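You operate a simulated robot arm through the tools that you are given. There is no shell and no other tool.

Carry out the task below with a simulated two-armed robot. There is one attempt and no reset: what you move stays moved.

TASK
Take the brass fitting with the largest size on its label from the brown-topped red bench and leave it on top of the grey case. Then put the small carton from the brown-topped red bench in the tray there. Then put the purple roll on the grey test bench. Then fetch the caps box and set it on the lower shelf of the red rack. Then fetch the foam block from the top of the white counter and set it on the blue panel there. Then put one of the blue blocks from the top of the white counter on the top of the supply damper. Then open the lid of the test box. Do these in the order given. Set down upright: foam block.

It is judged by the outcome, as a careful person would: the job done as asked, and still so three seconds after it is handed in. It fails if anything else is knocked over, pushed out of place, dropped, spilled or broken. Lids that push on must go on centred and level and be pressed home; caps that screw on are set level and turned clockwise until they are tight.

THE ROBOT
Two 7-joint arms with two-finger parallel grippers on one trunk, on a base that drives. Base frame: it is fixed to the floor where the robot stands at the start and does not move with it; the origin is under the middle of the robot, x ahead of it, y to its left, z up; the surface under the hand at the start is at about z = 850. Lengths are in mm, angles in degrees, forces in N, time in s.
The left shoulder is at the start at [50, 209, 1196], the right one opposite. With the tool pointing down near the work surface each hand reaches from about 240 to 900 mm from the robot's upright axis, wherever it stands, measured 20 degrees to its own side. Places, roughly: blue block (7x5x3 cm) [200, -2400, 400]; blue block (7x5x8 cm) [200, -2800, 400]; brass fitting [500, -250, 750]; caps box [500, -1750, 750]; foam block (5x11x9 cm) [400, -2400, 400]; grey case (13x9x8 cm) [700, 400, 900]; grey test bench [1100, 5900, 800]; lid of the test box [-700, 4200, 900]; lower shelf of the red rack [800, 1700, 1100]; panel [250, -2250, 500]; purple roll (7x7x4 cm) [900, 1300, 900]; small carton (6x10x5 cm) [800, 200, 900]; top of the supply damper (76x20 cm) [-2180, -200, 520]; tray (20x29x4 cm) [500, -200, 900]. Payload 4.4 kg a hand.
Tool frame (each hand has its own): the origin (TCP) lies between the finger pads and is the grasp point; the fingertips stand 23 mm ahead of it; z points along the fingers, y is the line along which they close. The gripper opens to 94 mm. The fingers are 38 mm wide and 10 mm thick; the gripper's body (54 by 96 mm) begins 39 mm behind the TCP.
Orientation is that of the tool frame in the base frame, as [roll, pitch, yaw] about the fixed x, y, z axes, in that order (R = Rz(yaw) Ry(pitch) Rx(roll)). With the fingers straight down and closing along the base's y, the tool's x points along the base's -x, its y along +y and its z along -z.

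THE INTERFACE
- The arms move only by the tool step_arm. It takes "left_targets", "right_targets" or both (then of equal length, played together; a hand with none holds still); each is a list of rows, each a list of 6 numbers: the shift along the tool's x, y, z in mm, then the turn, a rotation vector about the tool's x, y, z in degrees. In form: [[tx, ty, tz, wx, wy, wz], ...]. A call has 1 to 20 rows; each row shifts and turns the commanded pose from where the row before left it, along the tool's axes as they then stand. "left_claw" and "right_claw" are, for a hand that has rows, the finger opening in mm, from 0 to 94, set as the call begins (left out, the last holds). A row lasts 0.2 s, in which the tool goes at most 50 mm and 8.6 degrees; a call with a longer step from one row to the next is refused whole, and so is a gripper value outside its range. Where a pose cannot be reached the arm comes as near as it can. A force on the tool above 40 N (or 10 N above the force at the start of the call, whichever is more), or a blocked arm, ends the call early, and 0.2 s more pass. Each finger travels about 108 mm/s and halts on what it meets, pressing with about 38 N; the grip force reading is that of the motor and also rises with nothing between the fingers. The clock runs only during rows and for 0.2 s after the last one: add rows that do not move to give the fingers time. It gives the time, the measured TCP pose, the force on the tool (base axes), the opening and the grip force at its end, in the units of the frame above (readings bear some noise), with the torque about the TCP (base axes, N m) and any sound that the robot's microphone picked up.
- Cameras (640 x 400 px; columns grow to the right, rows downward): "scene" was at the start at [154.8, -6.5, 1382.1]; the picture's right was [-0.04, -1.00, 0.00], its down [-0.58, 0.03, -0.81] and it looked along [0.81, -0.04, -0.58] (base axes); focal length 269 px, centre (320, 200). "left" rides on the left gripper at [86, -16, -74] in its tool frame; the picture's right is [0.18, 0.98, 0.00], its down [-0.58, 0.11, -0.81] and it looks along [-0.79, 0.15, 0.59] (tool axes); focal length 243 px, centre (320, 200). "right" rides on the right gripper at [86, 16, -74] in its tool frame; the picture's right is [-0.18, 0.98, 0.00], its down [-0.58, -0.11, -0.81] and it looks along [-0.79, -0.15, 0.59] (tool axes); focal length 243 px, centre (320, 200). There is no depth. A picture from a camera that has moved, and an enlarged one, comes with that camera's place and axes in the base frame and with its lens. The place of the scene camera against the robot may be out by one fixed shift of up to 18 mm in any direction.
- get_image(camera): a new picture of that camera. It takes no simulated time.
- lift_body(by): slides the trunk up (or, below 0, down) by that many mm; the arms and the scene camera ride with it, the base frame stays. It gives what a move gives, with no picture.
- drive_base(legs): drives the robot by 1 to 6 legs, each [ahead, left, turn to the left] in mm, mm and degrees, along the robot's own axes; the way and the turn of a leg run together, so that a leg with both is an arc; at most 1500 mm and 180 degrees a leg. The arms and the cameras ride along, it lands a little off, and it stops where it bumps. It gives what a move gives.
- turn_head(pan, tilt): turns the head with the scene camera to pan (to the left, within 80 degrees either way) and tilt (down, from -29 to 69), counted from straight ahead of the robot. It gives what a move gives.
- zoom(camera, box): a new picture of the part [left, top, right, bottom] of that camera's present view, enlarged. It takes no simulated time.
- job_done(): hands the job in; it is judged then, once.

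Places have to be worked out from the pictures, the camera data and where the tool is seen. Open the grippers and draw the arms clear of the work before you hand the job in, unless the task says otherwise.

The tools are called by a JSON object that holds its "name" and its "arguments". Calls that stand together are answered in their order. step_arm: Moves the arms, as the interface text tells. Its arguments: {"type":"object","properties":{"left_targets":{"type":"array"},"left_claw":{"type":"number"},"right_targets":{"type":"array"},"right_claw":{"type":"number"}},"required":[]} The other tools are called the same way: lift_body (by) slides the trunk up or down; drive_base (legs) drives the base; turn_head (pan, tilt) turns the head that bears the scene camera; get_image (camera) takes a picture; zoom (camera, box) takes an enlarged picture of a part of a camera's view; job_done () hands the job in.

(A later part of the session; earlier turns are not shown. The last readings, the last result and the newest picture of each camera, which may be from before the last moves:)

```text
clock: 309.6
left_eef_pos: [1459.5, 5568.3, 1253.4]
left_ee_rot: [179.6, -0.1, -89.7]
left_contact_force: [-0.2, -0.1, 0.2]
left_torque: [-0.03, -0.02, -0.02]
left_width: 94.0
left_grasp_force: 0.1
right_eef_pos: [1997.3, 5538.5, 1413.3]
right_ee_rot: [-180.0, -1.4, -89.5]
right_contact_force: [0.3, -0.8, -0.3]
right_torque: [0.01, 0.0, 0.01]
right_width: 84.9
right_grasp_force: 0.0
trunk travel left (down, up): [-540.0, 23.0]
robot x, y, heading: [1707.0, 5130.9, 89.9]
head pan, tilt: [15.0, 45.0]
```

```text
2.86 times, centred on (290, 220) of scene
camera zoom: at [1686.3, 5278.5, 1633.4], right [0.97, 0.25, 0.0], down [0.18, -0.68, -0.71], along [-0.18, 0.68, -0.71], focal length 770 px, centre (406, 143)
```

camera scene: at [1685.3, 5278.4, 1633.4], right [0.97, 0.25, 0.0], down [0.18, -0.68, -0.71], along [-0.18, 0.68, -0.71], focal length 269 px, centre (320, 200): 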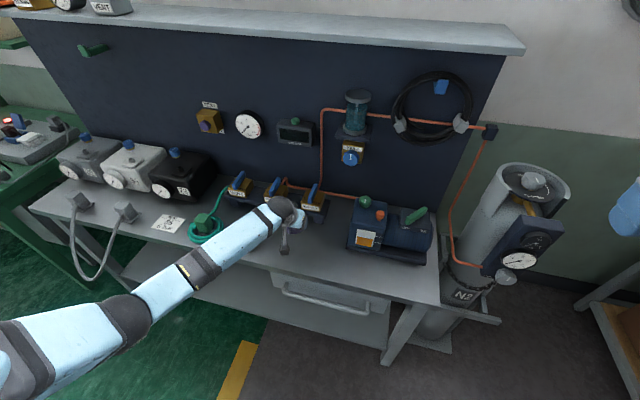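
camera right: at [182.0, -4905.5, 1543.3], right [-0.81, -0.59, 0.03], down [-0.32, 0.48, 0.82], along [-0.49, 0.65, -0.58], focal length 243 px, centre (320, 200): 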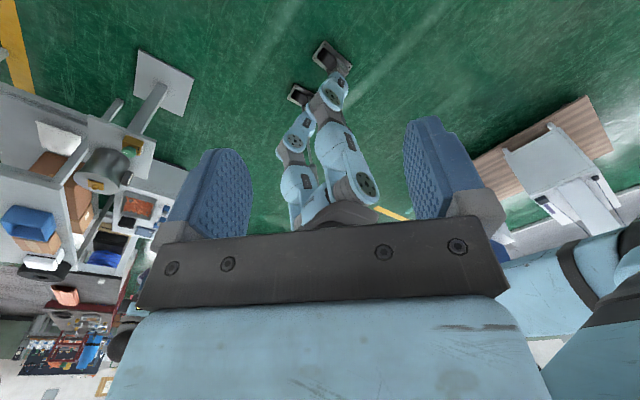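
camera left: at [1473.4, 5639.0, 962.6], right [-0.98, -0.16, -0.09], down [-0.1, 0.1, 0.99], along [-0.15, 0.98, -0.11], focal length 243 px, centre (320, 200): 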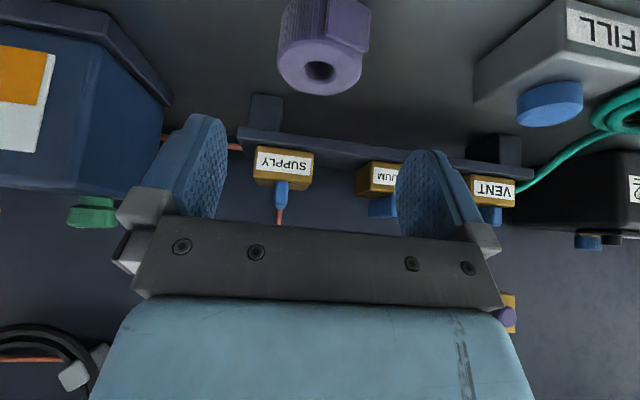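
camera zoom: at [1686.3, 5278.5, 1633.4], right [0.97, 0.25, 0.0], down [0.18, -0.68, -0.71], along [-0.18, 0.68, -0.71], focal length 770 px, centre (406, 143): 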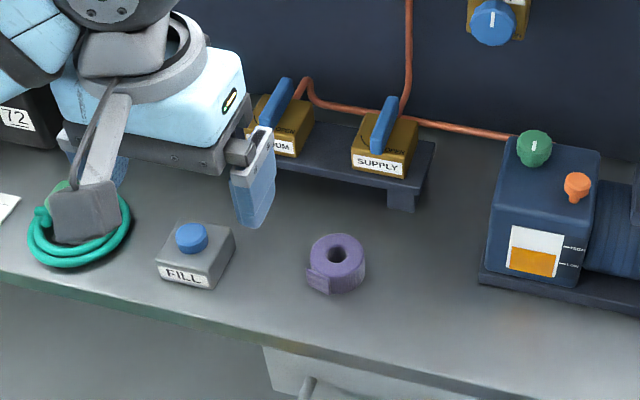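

Task three is done. Next the caps box near (500, -1750): I head back to the aisle and south, looking for the box on the way.

{"name": "drive_base", "arguments": {"legs": [[0, -450, 0], [0, 0, -179.5], [1500, 0, 0], [1500, -150, 0], [1500, -100, 0], [1500, 0, 0]]}}

{"name": "turn_head", "arguments": {"pan": -30, "tilt": 25}}

{"name": "get_image", "arguments": {"camera": "scene"}}

```text
refused: leg 4 is longer than a leg can be; nothing moved
```

```text
clock: 310.8
left_eef_pos: [1459.8, 5567.2, 1253.4]
left_ee_rot: [179.6, 0.1, -89.7]
left_contact_force: [-0.2, -0.1, -0.2]
left_torque: [0.01, -0.04, -0.01]
left_width: 94.1
left_grasp_force: 0.0
right_eef_pos: [1995.7, 5540.5, 1413.1]
right_ee_rot: [180.0, -1.4, -89.6]
right_contact_force: [-0.8, 0.0, 0.2]
right_torque: [0.01, 0.01, 0.02]
right_width: 84.8
right_grasp_force: 0.1
trunk travel left (down, up): [-540.0, 23.0]
robot x, y, heading: [1706.3, 5133.1, 90.1]
head pan, tilt: [-30.0, 25.0]
```

```text
taken
camera scene: at [1752.8, 5279.9, 1663.9], right [0.86, -0.5, 0.0], down [-0.21, -0.37, -0.91], along [0.46, 0.78, -0.42], focal length 269 px, centre (320, 200)
```

scene: 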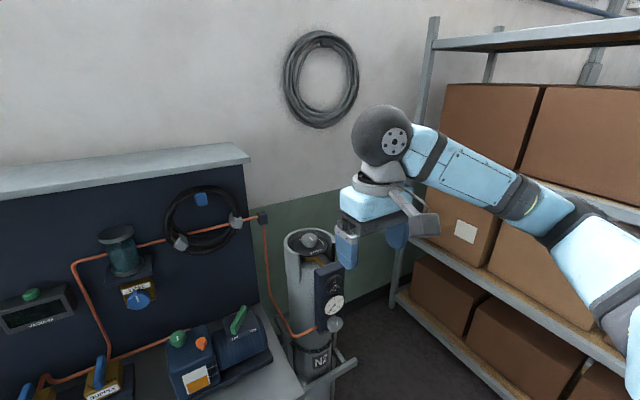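

A leg was too long; nothing moved. I resend with shorter legs.

{"name": "drive_base", "arguments": {"legs": [[0, -450, 0], [0, 0, -179.5], [1500, 0, 0], [1400, -150, 0], [1400, -100, 0], [1500, 0, 0]]}}

{"name": "turn_head", "arguments": {"pan": -30, "tilt": 25}}

{"name": "get_image", "arguments": {"camera": "scene"}}

```text
clock: 349.8
left_eef_pos: [2333.5, -1102.7, 1252.8]
left_ee_rot: [179.6, 0.0, 92.5]
left_contact_force: [0.2, 0.0, 0.2]
left_torque: [-0.05, -0.04, 0.02]
left_width: 94.0
left_grasp_force: 0.2
right_eef_pos: [1793.6, -1093.8, 1414.6]
right_ee_rot: [-180.0, -1.5, 92.7]
right_contact_force: [0.4, 0.0, -0.7]
right_torque: [-0.01, -0.02, 0.03]
right_width: 84.9
right_grasp_force: 0.0
trunk travel left (down, up): [-540.0, 23.0]
robot x, y, heading: [2071.8, -673.4, -88.3]
head pan, tilt: [-30.0, 25.0]
```

```text
clock: 350.4
left_eef_pos: [2331.6, -1101.7, 1252.8]
left_ee_rot: [179.5, 0.1, 92.5]
left_contact_force: [0.2, -0.2, 0.0]
left_torque: [0.0, 0.01, 0.0]
left_width: 94.2
left_grasp_force: 0.0
right_eef_pos: [1793.9, -1093.6, 1414.1]
right_ee_rot: [179.9, -1.5, 92.7]
right_contact_force: [0.0, -0.9, 0.3]
right_torque: [-0.05, -0.02, 0.03]
right_width: 85.1
right_grasp_force: 0.1
trunk travel left (down, up): [-540.0, 23.0]
robot x, y, heading: [2069.5, -678.7, -88.1]
head pan, tilt: [-30.0, 25.0]
```

```text
taken
camera scene: at [2027.8, -830.4, 1663.9], right [-0.88, 0.47, 0.0], down [0.2, 0.37, -0.91], along [-0.43, -0.8, -0.42], focal length 269 px, centre (320, 200)
```

scene: 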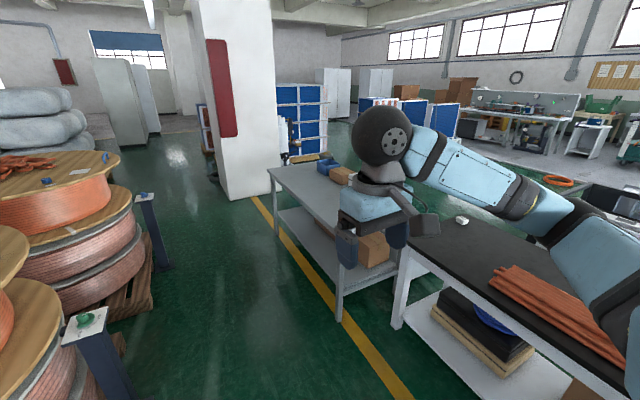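

I can see a small white object on the black bench's far end, near the expected place of the caps box. I zoom in on it.

{"name": "zoom", "arguments": {"camera": "scene", "box": [400, 190, 520, 265]}}

{"name": "zoom", "arguments": {"camera": "scene", "box": [260, 140, 420, 240]}}

```text
5.33 times, centred on (460, 228) of scene
camera zoom: at [2027.8, -830.4, 1663.9], right [-0.88, 0.47, 0.0], down [0.2, 0.37, -0.91], along [-0.43, -0.8, -0.42], focal length 1437 px, centre (-427, 53)
```

zoom: 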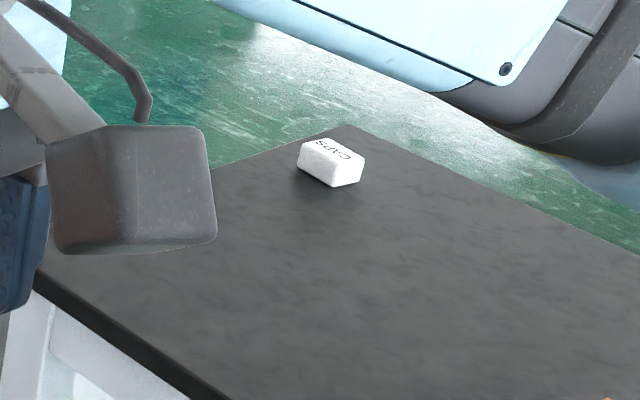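

```text
4.00 times, centred on (340, 190) of scene
camera zoom: at [2027.8, -830.4, 1663.9], right [-0.88, 0.47, 0.0], down [0.2, 0.37, -0.91], along [-0.43, -0.8, -0.42], focal length 1077 px, centre (240, 240)
```

zoom: 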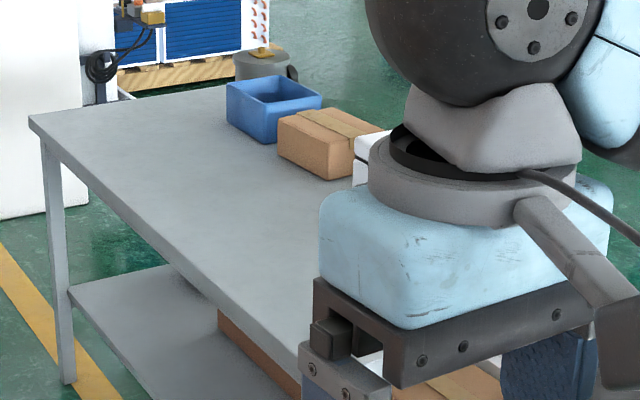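

The small white "CAPS" box stands at the corridor-side corner of the black bench. I go back around the pillar, this time facing north and side-stepping through the passage so the arms stay clear of the pillar.

{"name": "drive_base", "arguments": {"legs": [[0, -150, -1.9], [1300, 0, 0], [1300, 0, 0], [0, 0, 180]]}}

{"name": "turn_head", "arguments": {"pan": 80, "tilt": 30}}

{"name": "get_image", "arguments": {"camera": "scene"}}

```text
clock: 372.0
left_eef_pos: [1652.1, -2841.8, 1252.1]
left_ee_rot: [179.5, 0.0, -91.2]
left_contact_force: [-0.2, 0.8, -0.9]
left_torque: [0.03, -0.01, -0.01]
left_width: 94.1
left_grasp_force: 0.1
right_eef_pos: [2189.2, -2881.8, 1413.4]
right_ee_rot: [180.0, -1.5, -90.9]
right_contact_force: [-0.4, -0.3, 0.2]
right_torque: [-0.03, 0.03, 0.03]
right_width: 84.9
right_grasp_force: 0.1
trunk travel left (down, up): [-540.0, 23.0]
robot x, y, heading: [1886.1, -3277.8, 88.5]
head pan, tilt: [-30.0, 25.0]
```

```text
clock: 373.9
left_eef_pos: [1651.7, -2840.6, 1253.5]
left_ee_rot: [179.7, 0.0, -91.3]
left_contact_force: [0.3, -0.5, 0.6]
left_torque: [0.04, 0.02, 0.0]
left_width: 93.9
left_grasp_force: 0.1
right_eef_pos: [2188.5, -2883.4, 1413.9]
right_ee_rot: [-180.0, -1.5, -90.9]
right_contact_force: [-0.1, 0.3, -0.3]
right_torque: [0.05, -0.05, -0.01]
right_width: 85.0
right_grasp_force: 0.0
trunk travel left (down, up): [-540.0, 23.0]
robot x, y, heading: [1888.9, -3280.3, 88.4]
head pan, tilt: [80.0, 30.0]
```

```text
taken
camera scene: at [1801.9, -3196.4, 1655.9], right [0.2, 0.98, 0.0], down [0.49, -0.1, -0.87], along [-0.85, 0.18, -0.5], focal length 269 px, centre (320, 200)
```

scene: 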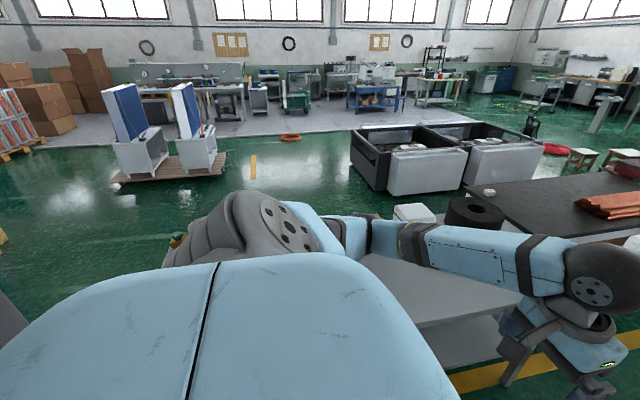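

Clear. I back to y≈-4040, side-step west past the pillar's red box, ease back to y≈-4100 by the pedestal, and continue to the corridor.

{"name": "drive_base", "arguments": {"legs": [[0, 0, 1.6], [-760, 0, 0], [0, 880, 0], [-60, 150, 0], [0, 1180, 0]]}}

{"name": "turn_head", "arguments": {"pan": 0, "tilt": 25}}

{"name": "get_image", "arguments": {"camera": "scene"}}

```text
clock: 397.8
left_eef_pos: [-563.7, -3575.6, 1253.2]
left_ee_rot: [179.6, 0.0, -92.3]
left_contact_force: [0.4, 0.3, 0.4]
left_torque: [-0.01, 0.0, 0.01]
left_width: 94.3
left_grasp_force: 0.1
right_eef_pos: [-27.4, -3628.6, 1413.6]
right_ee_rot: [-179.9, -1.4, -92.1]
right_contact_force: [0.3, 0.4, 0.7]
right_torque: [0.01, 0.04, -0.01]
right_width: 85.1
right_grasp_force: 0.1
trunk travel left (down, up): [-540.0, 23.0]
robot x, y, heading: [-337.0, -4018.9, 87.4]
head pan, tilt: [80.0, 30.0]
```

```text
clock: 399.3
left_eef_pos: [-563.7, -3575.0, 1252.5]
left_ee_rot: [179.6, 0.0, -92.3]
left_contact_force: [-0.5, 0.1, -0.4]
left_torque: [0.0, -0.02, 0.06]
left_width: 93.9
left_grasp_force: 0.1
right_eef_pos: [-28.4, -3627.9, 1413.4]
right_ee_rot: [179.9, -1.5, -92.1]
right_contact_force: [-0.3, 0.0, -0.2]
right_torque: [-0.01, -0.01, 0.02]
right_width: 84.9
right_grasp_force: 0.1
trunk travel left (down, up): [-540.0, 23.0]
robot x, y, heading: [-336.3, -4019.2, 87.2]
head pan, tilt: [0.0, 25.0]
```

```text
taken
camera scene: at [-329.0, -3861.9, 1663.9], right [1.0, -0.05, 0.0], down [-0.02, -0.42, -0.91], along [0.04, 0.91, -0.42], focal length 269 px, centre (320, 200)
```

scene: 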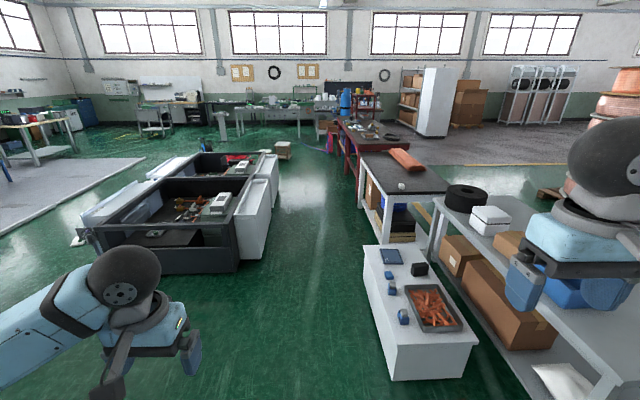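

Great view: white counter with panel, foam and blue blocks, and the caps box on the black bench corner near (500, -1710). I drive north and turn east to face it with the left hand side.

{"name": "drive_base", "arguments": {"legs": [[0, 0, 2.8], [1060, 0, 0], [1050, 0, 0], [0, 0, -90], [230, 0, 0]]}}

{"name": "turn_head", "arguments": {"pan": 10, "tilt": 45}}

{"name": "get_image", "arguments": {"camera": "scene"}}

{"name": "get_image", "arguments": {"camera": "left"}}

```text
clock: 415.0
left_eef_pos: [232.0, -1659.8, 1253.9]
left_ee_rot: [179.0, -0.1, -179.1]
left_contact_force: [-0.3, -2.1, 0.2]
left_torque: [0.12, 0.03, -0.05]
left_width: 94.0
left_grasp_force: 0.0
right_eef_pos: [210.6, -2200.2, 1410.3]
right_ee_rot: [179.5, -1.5, -178.8]
right_contact_force: [0.1, -1.9, -0.3]
right_torque: [0.11, 0.02, 0.01]
right_width: 85.0
right_grasp_force: 0.0
trunk travel left (down, up): [-540.0, 23.0]
robot x, y, heading: [-197.5, -1904.3, 0.1]
head pan, tilt: [0.0, 25.0]
stopped in leg 5: the robot was blocked; the commanded pose is now the measured one
```

```text
clock: 415.8
left_eef_pos: [228.5, -1646.9, 1251.3]
left_ee_rot: [179.8, 0.0, -179.0]
left_contact_force: [-0.8, 0.9, 0.4]
left_torque: [-0.06, -0.01, -0.02]
left_width: 94.0
left_grasp_force: 0.0
right_eef_pos: [207.5, -2183.5, 1416.8]
right_ee_rot: [-179.8, -1.3, -178.8]
right_contact_force: [-0.6, 0.5, 0.1]
right_torque: [-0.01, -0.03, 0.0]
right_width: 85.1
right_grasp_force: 0.1
trunk travel left (down, up): [-540.0, 23.0]
robot x, y, heading: [-202.6, -1902.1, 0.5]
head pan, tilt: [10.0, 45.0]
```

```text
taken
camera scene: at [-53.5, -1884.3, 1633.5], right [0.18, -0.98, 0.0], down [-0.69, -0.13, -0.71], along [0.7, 0.13, -0.71], focal length 269 px, centre (320, 200)
```

scene: 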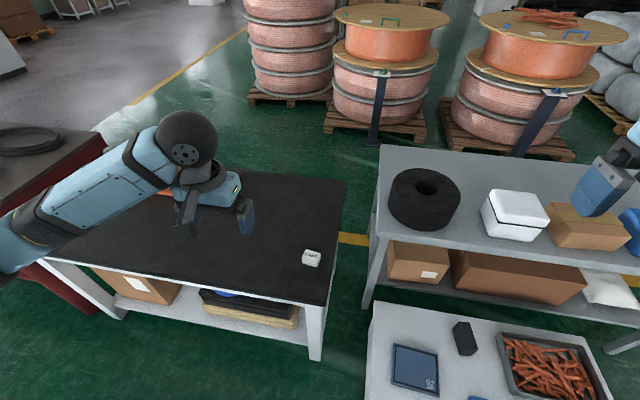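

```text
taken
camera left: at [142.4, -1663.6, 1326.6], right [-0.2, 0.98, 0.0], down [0.58, 0.12, 0.81], along [0.79, 0.16, -0.59], focal length 243 px, centre (320, 200)
```

left: 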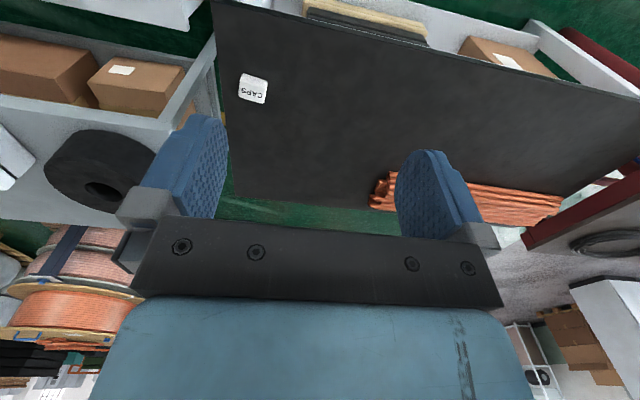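

The right leg met the white counter's corner (its north face is at y≈-2016). I back off, shift left to y≈-1730 and come ahead a little.

{"name": "drive_base", "arguments": {"legs": [[-40, 0, 0], [0, 175, 0], [140, 0, 0]]}}

{"name": "turn_head", "arguments": {"pan": 0, "tilt": 50}}

{"name": "get_image", "arguments": {"camera": "scene"}}

{"name": "get_image", "arguments": {"camera": "left"}}

```text
clock: 419.4
left_eef_pos: [323.5, -1473.6, 1253.4]
left_ee_rot: [179.7, 0.1, -178.9]
left_contact_force: [0.7, -0.2, 1.1]
left_torque: [-0.01, 0.03, -0.02]
left_width: 93.7
left_grasp_force: 0.1
right_eef_pos: [303.3, -2012.5, 1414.7]
right_ee_rot: [-179.9, -1.3, -178.6]
right_contact_force: [-1.0, 0.1, 0.6]
right_torque: [0.01, 0.01, 0.0]
right_width: 85.0
right_grasp_force: 0.0
trunk travel left (down, up): [-540.0, 23.0]
robot x, y, heading: [-102.4, -1725.1, 0.8]
head pan, tilt: [10.0, 45.0]
```

```text
clock: 420.1
left_eef_pos: [327.2, -1475.0, 1251.4]
left_ee_rot: [179.7, -0.1, -179.0]
left_contact_force: [0.2, 0.2, -0.3]
left_torque: [-0.02, 0.01, 0.02]
left_width: 94.1
left_grasp_force: 0.1
right_eef_pos: [307.2, -2011.5, 1413.9]
right_ee_rot: [-179.8, -1.4, -178.6]
right_contact_force: [-0.4, -0.3, -0.1]
right_torque: [-0.02, 0.04, -0.03]
right_width: 85.3
right_grasp_force: 0.2
trunk travel left (down, up): [-540.0, 23.0]
robot x, y, heading: [-103.9, -1726.9, 0.7]
head pan, tilt: [0.0, 50.0]
```

```text
taken
camera scene: at [42.7, -1728.5, 1626.3], right [0.01, -1.0, 0.0], down [-0.77, -0.01, -0.64], along [0.64, 0.01, -0.77], focal length 269 px, centre (320, 200)
```

scene: 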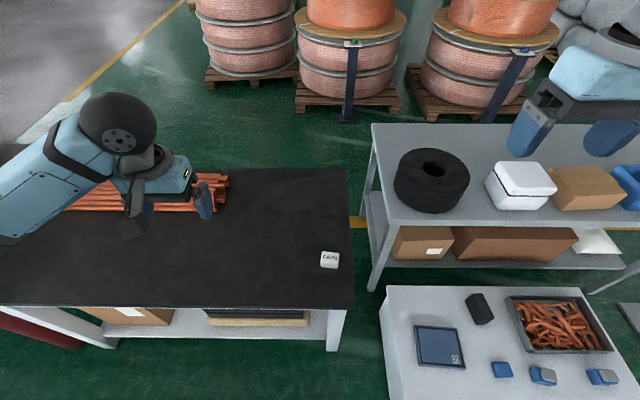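

```text
taken
camera left: at [240.5, -1492.5, 1326.6], right [-0.2, 0.98, 0.01], down [0.58, 0.12, 0.81], along [0.79, 0.17, -0.59], focal length 243 px, centre (320, 200)
```

left: 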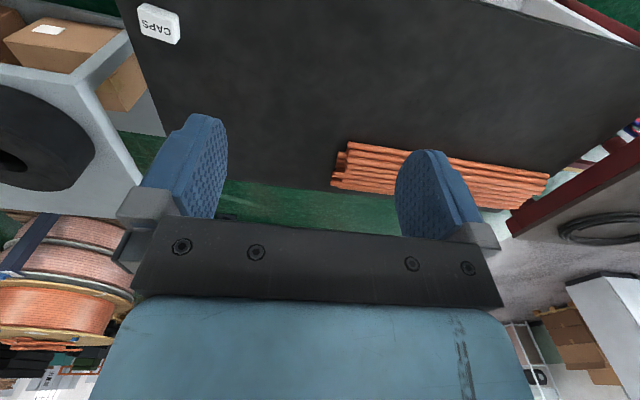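

I move the left hand down to a viewpoint behind the caps box for an exact look.

{"name": "step_arm", "arguments": {"left_targets": [[-5, -30.5, 32.3, 0, 0, 0], [-5, -30.5, 32.3, 0, 0, 0], [-5, -30.5, 32.3, 0, 0, 0], [-5, -30.5, 32.3, 0, 0, 0], [-5, -30.5, 32.3, 0, 0, 0], [-5, -30.5, 32.3, 0, 0, 0], [-5, -30.5, 32.3, 0, 0, 0], [-5, -30.5, 32.3, 0, 0, 0], [-5, -30.5, 32.3, 0, 0, 0], [0, 0, 0, 0, 0, 0]]}}

{"name": "get_image", "arguments": {"camera": "left"}}

```text
clock: 422.3
left_eef_pos: [376.1, -1746.8, 961.1]
left_ee_rot: [179.7, 0.0, -178.8]
left_contact_force: [-0.4, 0.2, 0.1]
left_torque: [-0.01, -0.01, -0.01]
left_width: 94.0
left_grasp_force: 0.0
right_eef_pos: [304.9, -2011.6, 1415.7]
right_ee_rot: [-179.9, -1.3, -178.6]
right_contact_force: [0.7, 0.1, 0.9]
right_torque: [-0.04, -0.03, -0.01]
right_width: 84.8
right_grasp_force: 0.1
trunk travel left (down, up): [-540.0, 23.0]
robot x, y, heading: [-101.8, -1726.2, 0.8]
head pan, tilt: [0.0, 50.0]
```

```text
taken
camera left: at [290.1, -1765.6, 1034.1], right [-0.2, 0.98, 0.01], down [0.58, 0.12, 0.81], along [0.79, 0.17, -0.59], focal length 243 px, centre (320, 200)
```

left: 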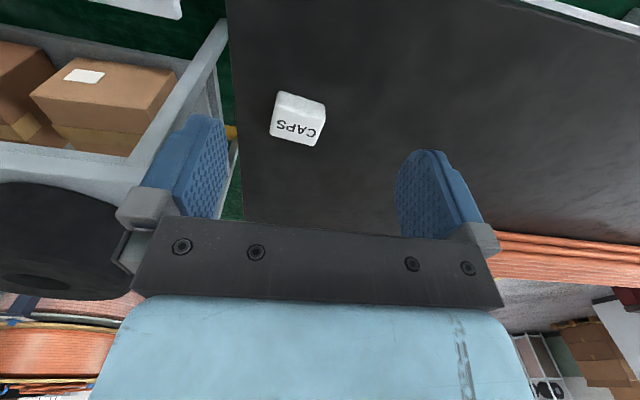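

{"name": "zoom", "arguments": {"camera": "left", "box": [250, 80, 346, 140]}}

{"name": "zoom", "arguments": {"camera": "scene", "box": [290, 230, 370, 280]}}

```text
6.67 times, centred on (298, 110) of left
camera zoom: at [290.1, -1765.6, 1034.1], right [-0.2, 0.98, 0.01], down [0.58, 0.12, 0.81], along [0.79, 0.17, -0.59], focal length 1618 px, centre (467, 800)
```

zoom: 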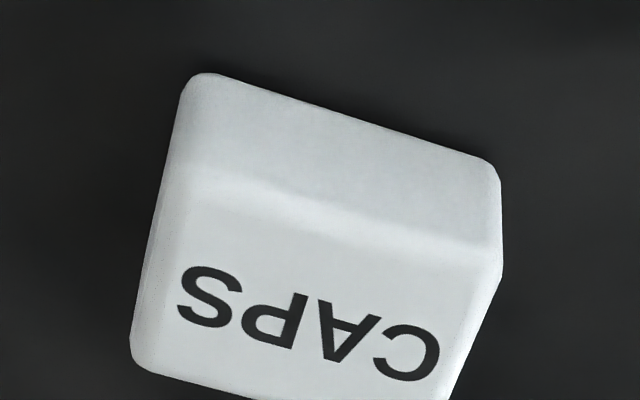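

```text
8.00 times, centred on (330, 255) of scene
camera zoom: at [41.5, -1727.5, 1626.4], right [0.01, -1.0, 0.0], down [-0.77, -0.01, -0.64], along [0.64, 0.01, -0.77], focal length 2155 px, centre (240, -240)
```

zoom: 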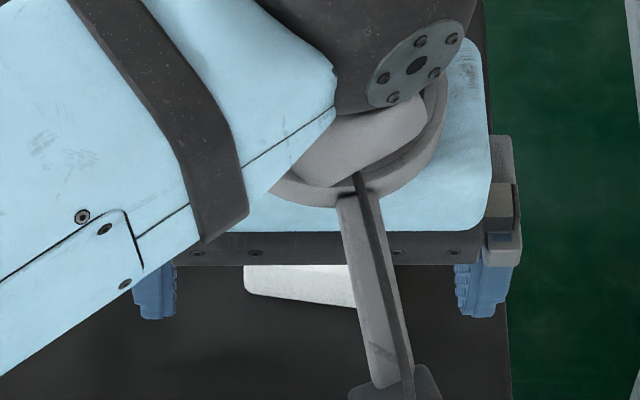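

The caps box is about 58x40x31 mm, centred near (481, -1753), turned -8°. I'll grasp it with a 40° tilted tool so it can later go between the rack's shelves; I orient and move to a pre-grasp point.

{"name": "step_arm", "arguments": {"left_targets": [[0, 0, 0, 0, 0, 4.6], [0, 0, 0, 0, 0, 4.6], [0, 0, 0, 0, -8, 0], [0, 0, 0, 0, -8, 0], [0, 0, 0, 0, -8, 0], [0, 0, 0, 0, -8, 0], [0, 0, 0, 0, -8, 0], [11.2, 2.8, 41, 0, 0, 0], [11.2, 2.8, 41, 0, 0, 0], [11.2, 2.8, 41, 0, 0, 0], [0, 0, 0, 0, 0, 0]], "left_claw": 94}}

{"name": "get_image", "arguments": {"camera": "left"}}

{"name": "get_image", "arguments": {"camera": "scene"}}

```text
clock: 424.7
left_eef_pos: [432.7, -1745.5, 844.6]
left_ee_rot: [179.5, 40.1, 171.6]
left_contact_force: [-0.4, 0.0, 0.2]
left_torque: [0.05, 0.03, -0.01]
left_width: 93.8
left_grasp_force: 0.0
right_eef_pos: [305.3, -2011.7, 1414.4]
right_ee_rot: [-179.9, -1.4, -178.6]
right_contact_force: [0.8, -0.5, 0.6]
right_torque: [0.03, -0.03, -0.03]
right_width: 85.0
right_grasp_force: 0.0
trunk travel left (down, up): [-540.0, 23.0]
robot x, y, heading: [-104.0, -1725.3, 0.9]
head pan, tilt: [0.0, 50.0]
```

```text
taken
camera left: at [316.7, -1744.2, 845.4], right [0.0, 0.99, -0.11], down [-0.06, 0.11, 0.99], along [1.0, 0.01, 0.06], focal length 243 px, centre (320, 200)
```

left: 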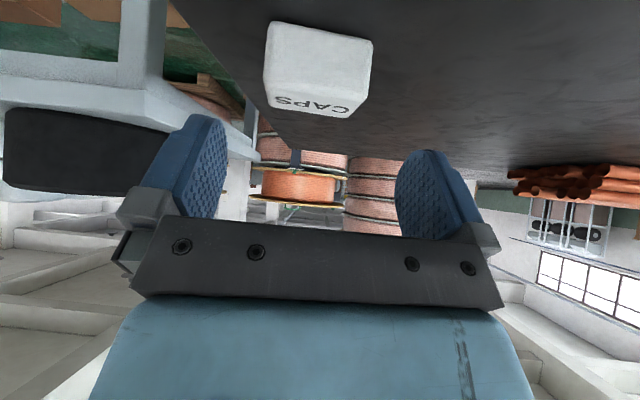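

```text
taken
camera scene: at [41.3, -1728.1, 1626.4], right [0.01, -1.0, 0.0], down [-0.77, -0.01, -0.64], along [0.64, 0.01, -0.77], focal length 269 px, centre (320, 200)
```

scene: 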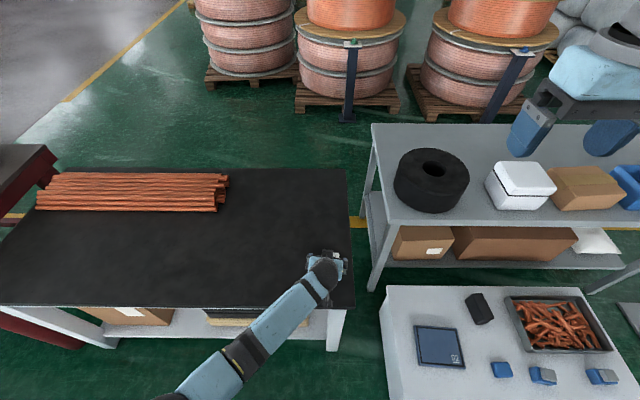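

Triangulating two views gives the bench at z≈765 and the box centre near (471, -1754), top ≈793. I advance to the grasp.

{"name": "step_arm", "arguments": {"left_targets": [[2.4, -1.5, 20, 0, 0, 0], [2.4, -1.6, 18, 0, 0, 0], [0, 0, 9, 0, 0, 0], [0, 0, 0, 0, 0, 0]]}}

{"name": "get_image", "arguments": {"camera": "left"}}

```text
clock: 425.3
left_eef_pos: [458.7, -1727.0, 817.2]
left_ee_rot: [177.8, 41.1, 170.8]
left_contact_force: [-4.9, 1.3, 15.2]
left_torque: [-0.76, 0.08, -0.25]
left_width: 93.8
left_grasp_force: 0.1
right_eef_pos: [303.6, -2011.5, 1415.1]
right_ee_rot: [-180.0, -1.2, -178.6]
right_contact_force: [0.6, 0.0, 1.0]
right_torque: [-0.01, 0.03, -0.03]
right_width: 84.9
right_grasp_force: 0.0
trunk travel left (down, up): [-540.0, 23.0]
robot x, y, heading: [-107.5, -1728.1, 0.6]
head pan, tilt: [0.0, 50.0]
stopped in row 3 (left hand): the force on the tool passed its limit at 51 N (the readings are from after the stop); the commanded pose is now the measured one
```

```text
taken
camera left: at [343.3, -1727.7, 815.9], right [0.0, 1.0, -0.09], down [-0.08, 0.09, 0.99], along [1.0, 0.01, 0.08], focal length 243 px, centre (320, 200)
```

left: 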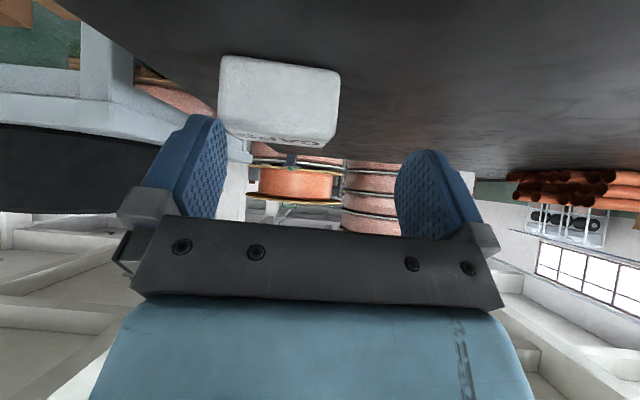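

The tool met resistance at z≈817, with the hand pushed about 18 mm sideways. I look closely before moving.

{"name": "zoom", "arguments": {"camera": "scene", "box": [260, 220, 400, 330]}}

{"name": "zoom", "arguments": {"camera": "left", "box": [150, 20, 470, 220]}}

{"name": "turn_head", "arguments": {"pan": 20, "tilt": 65}}

{"name": "get_image", "arguments": {"camera": "scene"}}

```text
3.64 times, centred on (330, 275) of scene
camera zoom: at [39.7, -1728.3, 1626.7], right [0.01, -1.0, 0.0], down [-0.77, -0.01, -0.64], along [0.64, 0.01, -0.77], focal length 980 px, centre (284, -73)
```

zoom: 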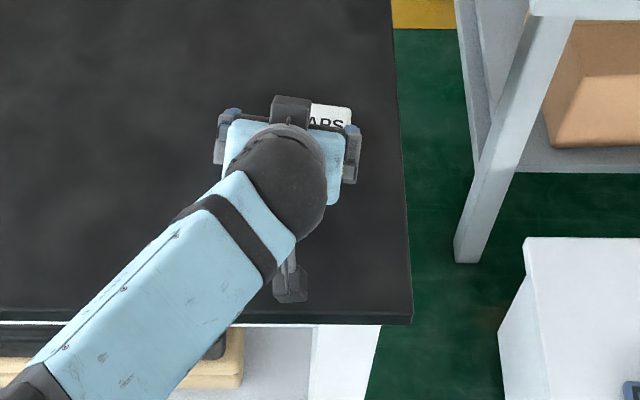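

```text
2.00 times, centred on (310, 120) of left
camera zoom: at [343.3, -1727.7, 815.9], right [0.0, 1.0, -0.09], down [-0.08, 0.09, 0.99], along [1.0, 0.01, 0.08], focal length 485 px, centre (340, 360)
```

zoom: 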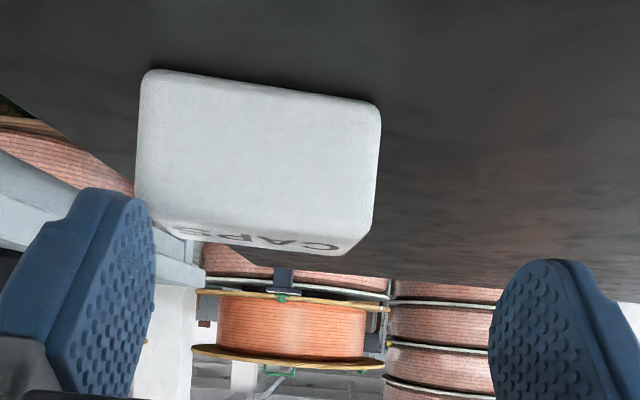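

```text
clock: 426.1
left_eef_pos: [457.9, -1726.8, 816.9]
left_ee_rot: [177.7, 41.0, 170.9]
left_contact_force: [-4.2, -1.0, 12.5]
left_torque: [-0.68, 0.01, -0.16]
left_width: 94.0
left_grasp_force: 0.1
right_eef_pos: [301.9, -2010.1, 1414.8]
right_ee_rot: [-179.9, -1.1, -178.5]
right_contact_force: [0.0, -0.2, 0.4]
right_torque: [-0.01, 0.01, 0.01]
right_width: 85.0
right_grasp_force: 0.2
trunk travel left (down, up): [-540.0, 23.0]
robot x, y, heading: [-101.7, -1729.2, 0.7]
head pan, tilt: [20.0, 65.0]
```

```text
taken
camera scene: at [19.6, -1707.9, 1608.5], right [0.35, -0.94, 0.0], down [-0.85, -0.32, -0.42], along [0.4, 0.15, -0.91], focal length 269 px, centre (320, 200)
```

scene: 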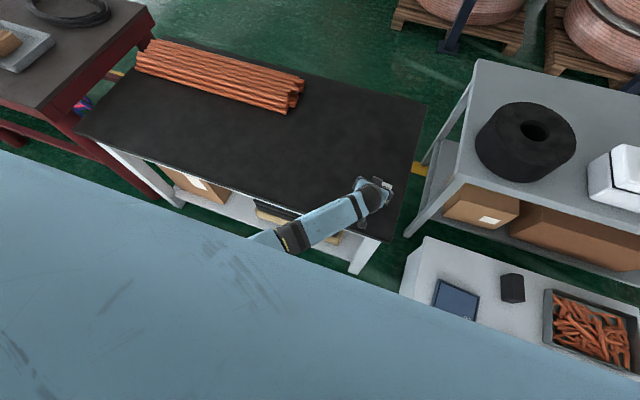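

The y- fingertip is resting on the box's top edge: the hand had drifted about +18 mm sideways. I back off along the tool axis and check the pose.

{"name": "step_arm", "arguments": {"left_targets": [[0, 0, -15, 0, 0, 0], [0, 0, -25, 0, 0, 0], [0, 0, 0, 0, 0, 0]]}}

{"name": "get_image", "arguments": {"camera": "left"}}

```text
clock: 427.1
left_eef_pos: [474.6, -1705.7, 872.8]
left_ee_rot: [175.0, 44.4, 169.6]
left_contact_force: [0.1, -0.7, -1.0]
left_torque: [0.02, 0.03, 0.01]
left_width: 93.9
left_grasp_force: 0.1
right_eef_pos: [306.3, -2011.8, 1413.4]
right_ee_rot: [-179.8, -1.3, -178.6]
right_contact_force: [0.8, -0.3, 0.0]
right_torque: [-0.02, 0.0, 0.03]
right_width: 84.8
right_grasp_force: 0.0
trunk travel left (down, up): [-540.0, 23.0]
robot x, y, heading: [-104.5, -1728.9, 0.6]
head pan, tilt: [20.0, 65.0]
stopped in row 3 (left hand): the arm was blocked; the commanded pose is now the measured one
```

```text
taken
camera left: at [359.3, -1707.1, 864.2], right [-0.01, 1.0, -0.07], down [-0.14, 0.07, 0.99], along [0.99, 0.02, 0.14], focal length 243 px, centre (320, 200)
```

left: 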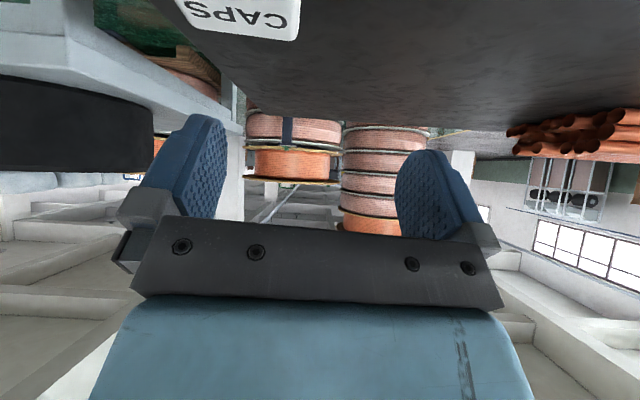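

The arm itself is blocked somewhere along its length. I look at the left arm from the head to see what it touches.

{"name": "turn_head", "arguments": {"pan": 45, "tilt": 45}}

{"name": "get_image", "arguments": {"camera": "scene"}}

{"name": "turn_head", "arguments": {"pan": 70, "tilt": 60}}

{"name": "get_image", "arguments": {"camera": "scene"}}

```text
clock: 428.0
left_eef_pos: [474.5, -1706.8, 871.7]
left_ee_rot: [175.1, 44.3, 169.6]
left_contact_force: [0.6, -0.5, -1.0]
left_torque: [0.01, 0.03, 0.01]
left_width: 94.0
left_grasp_force: 0.1
right_eef_pos: [307.0, -2012.2, 1414.9]
right_ee_rot: [-179.8, -1.3, -178.6]
right_contact_force: [0.0, -0.8, 0.7]
right_torque: [0.0, -0.01, -0.01]
right_width: 85.2
right_grasp_force: 0.1
trunk travel left (down, up): [-540.0, 23.0]
robot x, y, heading: [-100.6, -1727.1, 0.6]
head pan, tilt: [45.0, 45.0]
```

```text
taken
camera scene: at [21.7, -1671.3, 1633.3], right [0.71, -0.7, 0.0], down [-0.5, -0.51, -0.71], along [0.49, 0.5, -0.71], focal length 269 px, centre (320, 200)
```

scene: 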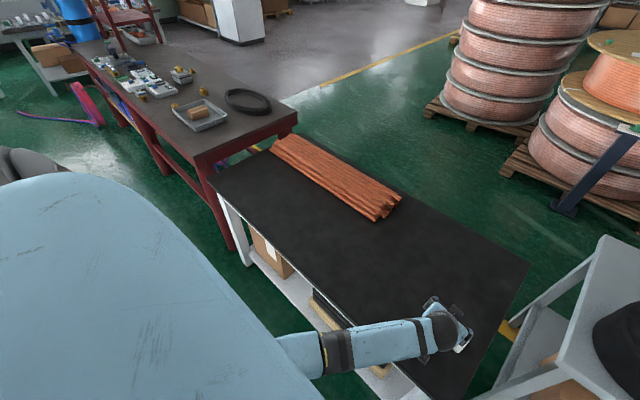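

```text
clock: 428.9
left_eef_pos: [474.0, -1706.3, 873.0]
left_ee_rot: [175.2, 44.4, 169.6]
left_contact_force: [0.2, 1.0, 1.2]
left_torque: [0.0, -0.03, -0.04]
left_width: 93.9
left_grasp_force: 0.1
right_eef_pos: [306.6, -2011.6, 1413.8]
right_ee_rot: [-180.0, -1.3, -178.6]
right_contact_force: [0.4, -0.7, -1.0]
right_torque: [0.02, 0.0, 0.01]
right_width: 84.9
right_grasp_force: 0.0
trunk travel left (down, up): [-540.0, 23.0]
robot x, y, heading: [-103.2, -1723.0, 0.6]
head pan, tilt: [70.0, 60.0]
```

```text
taken
camera scene: at [-13.1, -1666.4, 1613.9], right [0.94, -0.33, 0.0], down [-0.29, -0.82, -0.5], along [0.17, 0.47, -0.87], focal length 269 px, centre (320, 200)
```

scene: 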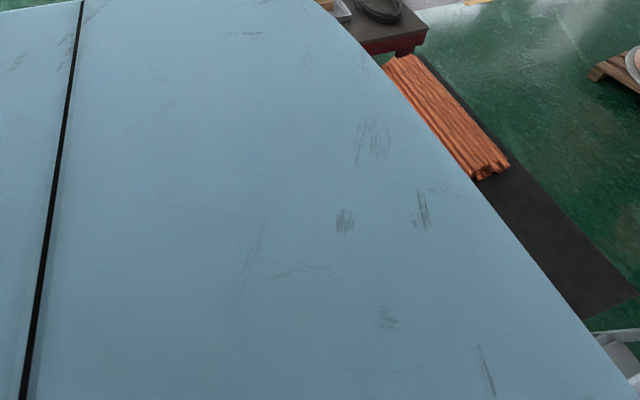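

The elbow is folded against the robot's own torso: I'm standing too close. I raise the hand a bit, then back away and shift right so the box lies at the left arm's natural reach.

{"name": "step_arm", "arguments": {"left_targets": [[-20, 10, -20, 0, 0, 0], [-20, 10, -20, 0, 0, 0], [-20, 10, -20, 0, 0, 0], [0, 0, 0, 0, 0, 0]]}}

{"name": "drive_base", "arguments": {"legs": [[-115, 0, 0], [0, -215, 0]]}}

{"name": "turn_head", "arguments": {"pan": 15, "tilt": 45}}

{"name": "get_image", "arguments": {"camera": "scene"}}

```text
clock: 430.1
left_eef_pos: [494.0, -1665.4, 970.2]
left_ee_rot: [172.5, 45.8, 168.0]
left_contact_force: [0.0, 1.1, -0.9]
left_torque: [-0.03, -0.02, -0.01]
left_width: 93.9
left_grasp_force: 0.0
right_eef_pos: [306.3, -2012.2, 1414.9]
right_ee_rot: [-179.9, -1.3, -178.6]
right_contact_force: [0.5, -0.2, -0.3]
right_torque: [0.01, -0.01, 0.02]
right_width: 85.1
right_grasp_force: 0.1
trunk travel left (down, up): [-540.0, 23.0]
robot x, y, heading: [-100.9, -1724.0, 0.7]
head pan, tilt: [70.0, 60.0]
stopped in row 4 (left hand): the arm was blocked; the commanded pose is now the measured one
```

```text
clock: 433.4
left_eef_pos: [380.7, -1877.0, 970.7]
left_ee_rot: [172.7, 45.8, 168.2]
left_contact_force: [-0.2, 0.2, -0.4]
left_torque: [0.0, 0.02, 0.02]
left_width: 94.1
left_grasp_force: 0.0
right_eef_pos: [195.4, -2226.0, 1415.3]
right_ee_rot: [-179.9, -1.4, -178.5]
right_contact_force: [-0.8, -0.1, -0.3]
right_torque: [0.04, -0.01, 0.03]
right_width: 85.0
right_grasp_force: 0.1
trunk travel left (down, up): [-540.0, 23.0]
robot x, y, heading: [-212.7, -1938.2, 0.9]
head pan, tilt: [70.0, 60.0]
```

```text
clock: 434.6
left_eef_pos: [382.3, -1879.9, 969.3]
left_ee_rot: [172.5, 45.9, 168.1]
left_contact_force: [-0.4, -0.8, -0.8]
left_torque: [0.02, 0.01, 0.01]
left_width: 93.7
left_grasp_force: 0.1
right_eef_pos: [194.9, -2226.2, 1414.7]
right_ee_rot: [-179.9, -1.4, -178.5]
right_contact_force: [0.7, 0.4, -0.2]
right_torque: [0.02, 0.02, -0.01]
right_width: 85.2
right_grasp_force: 0.1
trunk travel left (down, up): [-540.0, 23.0]
robot x, y, heading: [-211.1, -1947.3, 0.6]
head pan, tilt: [15.0, 45.0]
```

```text
taken
camera scene: at [-69.2, -1921.8, 1633.3], right [0.27, -0.96, 0.0], down [-0.68, -0.19, -0.71], along [0.68, 0.19, -0.71], focal length 269 px, centre (320, 200)
```

scene: 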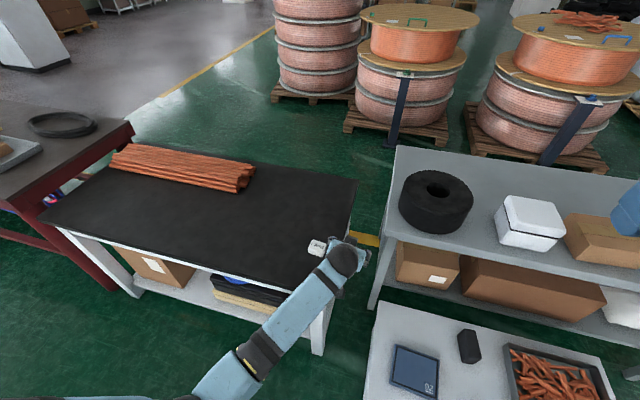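

Now there is room. I correct the hand's orientation (roll, tilt 40°, yaw -8°) and move it left and down to the pre-grasp point.

{"name": "step_arm", "arguments": {"left_targets": [[0, 0, 0, 7.5, 0, 0], [0, 0, 0, 0, 5.9, 0], [0, 0, 0, -2.5, 0, -3], [2.3, 44, 2.4, 0, 0, 0], [2.3, 44, 2.4, 0, 0, 0], [2.3, 44, 2.4, 0, 0, 0], [0, 0, 0, 0, 0, 0]]}}

{"name": "get_image", "arguments": {"camera": "left"}}

{"name": "get_image", "arguments": {"camera": "scene"}}

```text
clock: 436.2
left_eef_pos: [398.0, -1749.2, 960.7]
left_ee_rot: [-179.9, 39.9, 172.0]
left_contact_force: [-0.6, 0.6, 0.6]
left_torque: [-0.01, 0.02, 0.01]
left_width: 94.0
left_grasp_force: 0.1
right_eef_pos: [193.9, -2226.9, 1415.0]
right_ee_rot: [180.0, -1.3, -178.6]
right_contact_force: [-0.5, -0.2, 0.4]
right_torque: [-0.01, -0.03, -0.02]
right_width: 84.8
right_grasp_force: 0.1
trunk travel left (down, up): [-540.0, 23.0]
robot x, y, heading: [-213.3, -1943.4, 0.5]
head pan, tilt: [15.0, 45.0]
```

```text
taken
camera left: at [282.6, -1748.5, 961.8], right [0.0, 0.99, -0.12], down [-0.06, 0.12, 0.99], along [1.0, 0.01, 0.06], focal length 243 px, centre (320, 200)
```

left: 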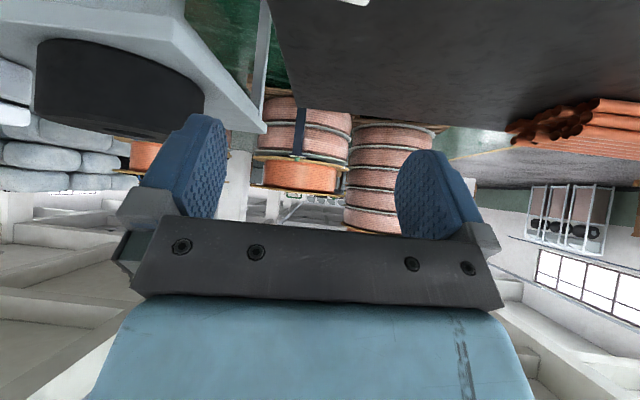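

```text
taken
camera scene: at [-69.1, -1922.2, 1633.3], right [0.27, -0.96, 0.0], down [-0.68, -0.19, -0.71], along [0.68, 0.19, -0.71], focal length 269 px, centre (320, 200)
```

scene: 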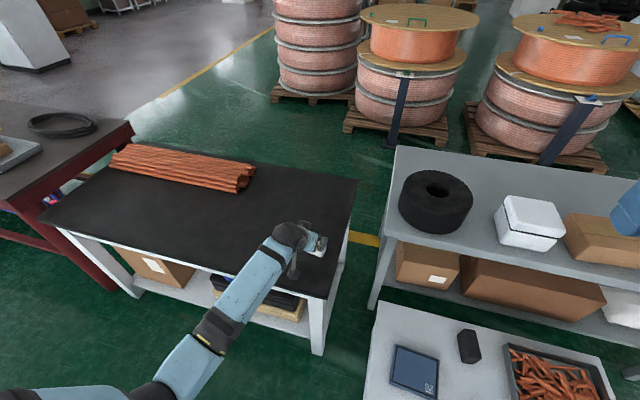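

Good arm posture now. I go to the pre-grasp point and view the box.

{"name": "step_arm", "arguments": {"left_targets": [[17.7, 1.7, 28.6, 0, 0, 0], [17.7, 1.7, 28.6, 0, 0, 0], [17.7, 1.7, 28.6, 0, 0, 0], [0, 0, 0, 0, 0, 0]]}}

{"name": "get_image", "arguments": {"camera": "left"}}

{"name": "zoom", "arguments": {"camera": "scene", "box": [260, 210, 370, 290]}}

```text
clock: 437.2
left_eef_pos: [415.1, -1745.5, 861.1]
left_ee_rot: [-179.9, 40.0, 172.1]
left_contact_force: [0.9, 0.7, -0.3]
left_torque: [0.0, 0.01, 0.01]
left_width: 94.2
left_grasp_force: 0.1
right_eef_pos: [193.5, -2226.2, 1415.4]
right_ee_rot: [-179.9, -1.4, -178.6]
right_contact_force: [-0.4, 0.0, -0.8]
right_torque: [0.03, -0.03, -0.01]
right_width: 85.2
right_grasp_force: 0.1
trunk travel left (down, up): [-540.0, 23.0]
robot x, y, heading: [-216.9, -1943.2, 1.0]
head pan, tilt: [15.0, 45.0]
```

```text
taken
camera left: at [300.0, -1745.0, 861.5], right [0.0, 0.99, -0.12], down [-0.06, 0.12, 0.99], along [1.0, 0.01, 0.06], focal length 243 px, centre (320, 200)
```

left: 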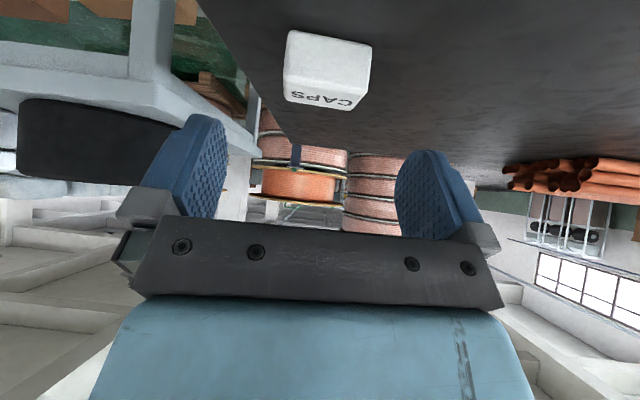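

```text
5.00 times, centred on (315, 250) of scene
camera zoom: at [-69.4, -1921.7, 1633.4], right [0.27, -0.96, 0.0], down [-0.68, -0.19, -0.71], along [0.68, 0.19, -0.71], focal length 1347 px, centre (345, -50)
```

zoom: 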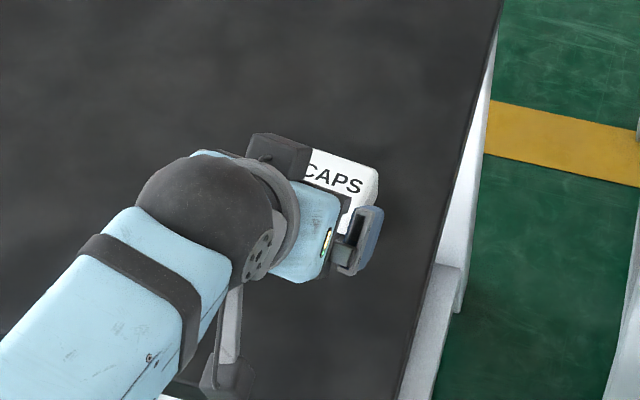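

The box is centred laterally. I advance 30 mm and re-measure its place.

{"name": "step_arm", "arguments": {"left_targets": [[0, 0, 20, 0, 0, 0], [0, 0, 15, 0, 0, 0], [0, 0, 0, 0, 0, 0]]}}

{"name": "get_image", "arguments": {"camera": "left"}}

{"name": "zoom", "arguments": {"camera": "left", "box": [250, 20, 410, 120]}}

```text
clock: 438.1
left_eef_pos: [437.3, -1748.9, 833.2]
left_ee_rot: [-179.8, 40.1, 172.1]
left_contact_force: [-0.4, 0.4, -0.6]
left_torque: [0.04, 0.02, 0.01]
left_width: 94.0
left_grasp_force: 0.1
right_eef_pos: [193.8, -2225.3, 1415.0]
right_ee_rot: [-180.0, -1.3, -178.5]
right_contact_force: [1.1, 0.4, -0.5]
right_torque: [-0.02, 0.0, 0.01]
right_width: 84.7
right_grasp_force: 0.1
trunk travel left (down, up): [-540.0, 23.0]
robot x, y, heading: [-211.9, -1946.9, 0.6]
head pan, tilt: [15.0, 45.0]
```

```text
taken
camera left: at [321.3, -1747.9, 834.8], right [0.0, 0.99, -0.12], down [-0.06, 0.12, 0.99], along [1.0, 0.01, 0.06], focal length 243 px, centre (320, 200)
```

left: 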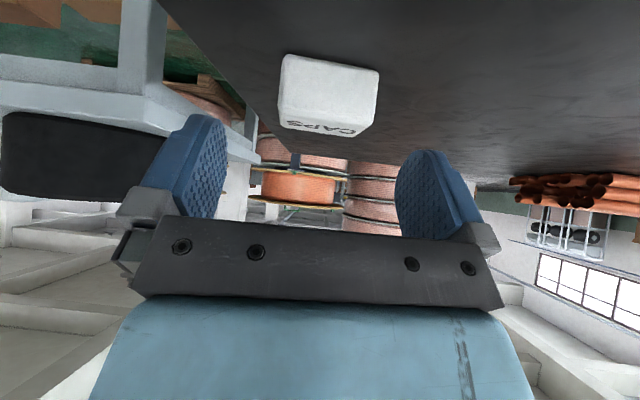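

```text
4.00 times, centred on (330, 70) of left
camera zoom: at [321.3, -1747.9, 834.8], right [0.0, 0.99, -0.12], down [-0.06, 0.12, 0.99], along [1.0, 0.01, 0.06], focal length 970 px, centre (280, 720)
```

zoom: 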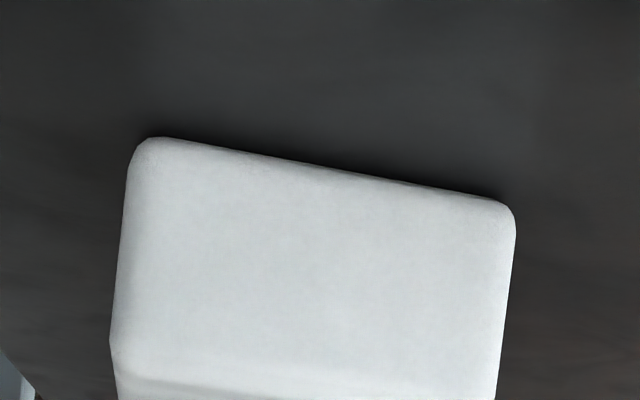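

The box seems to have shifted ~13 mm forward; its centre is now about (484, -1752). I advance the remaining ~52 mm gently.

{"name": "step_arm", "arguments": {"left_targets": [[-2, 1.1, 18, 0, 0, 0], [-2.2, 1.1, 17, 0, 0, 0], [-1, 0.5, 8, 0, 0, 0], [0, 0, 0, 0, 0, 0]]}}

{"name": "get_image", "arguments": {"camera": "left"}}

```text
clock: 439.1
left_eef_pos: [468.5, -1750.6, 804.5]
left_ee_rot: [-180.0, 39.9, 172.1]
left_contact_force: [0.7, 0.4, -0.2]
left_torque: [-0.01, -0.01, -0.05]
left_width: 93.9
left_grasp_force: 0.0
right_eef_pos: [195.2, -2225.1, 1414.9]
right_ee_rot: [-179.9, -1.3, -178.5]
right_contact_force: [0.3, 1.1, -1.2]
right_torque: [-0.04, 0.03, 0.01]
right_width: 85.2
right_grasp_force: 0.0
trunk travel left (down, up): [-540.0, 23.0]
robot x, y, heading: [-210.6, -1941.4, 1.0]
head pan, tilt: [15.0, 45.0]
```

```text
taken
camera left: at [353.5, -1750.4, 804.6], right [0.0, 0.99, -0.12], down [-0.06, 0.12, 0.99], along [1.0, 0.01, 0.05], focal length 243 px, centre (320, 200)
```

left: 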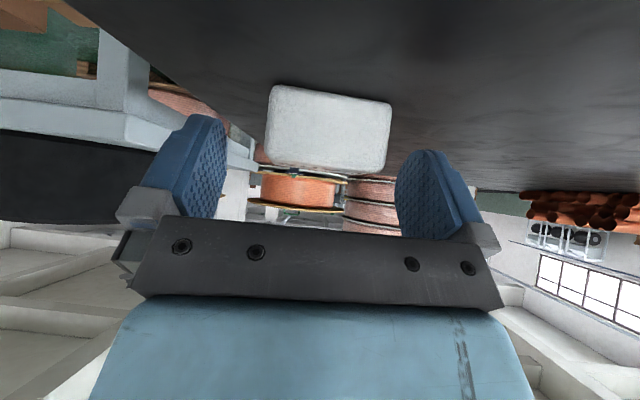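

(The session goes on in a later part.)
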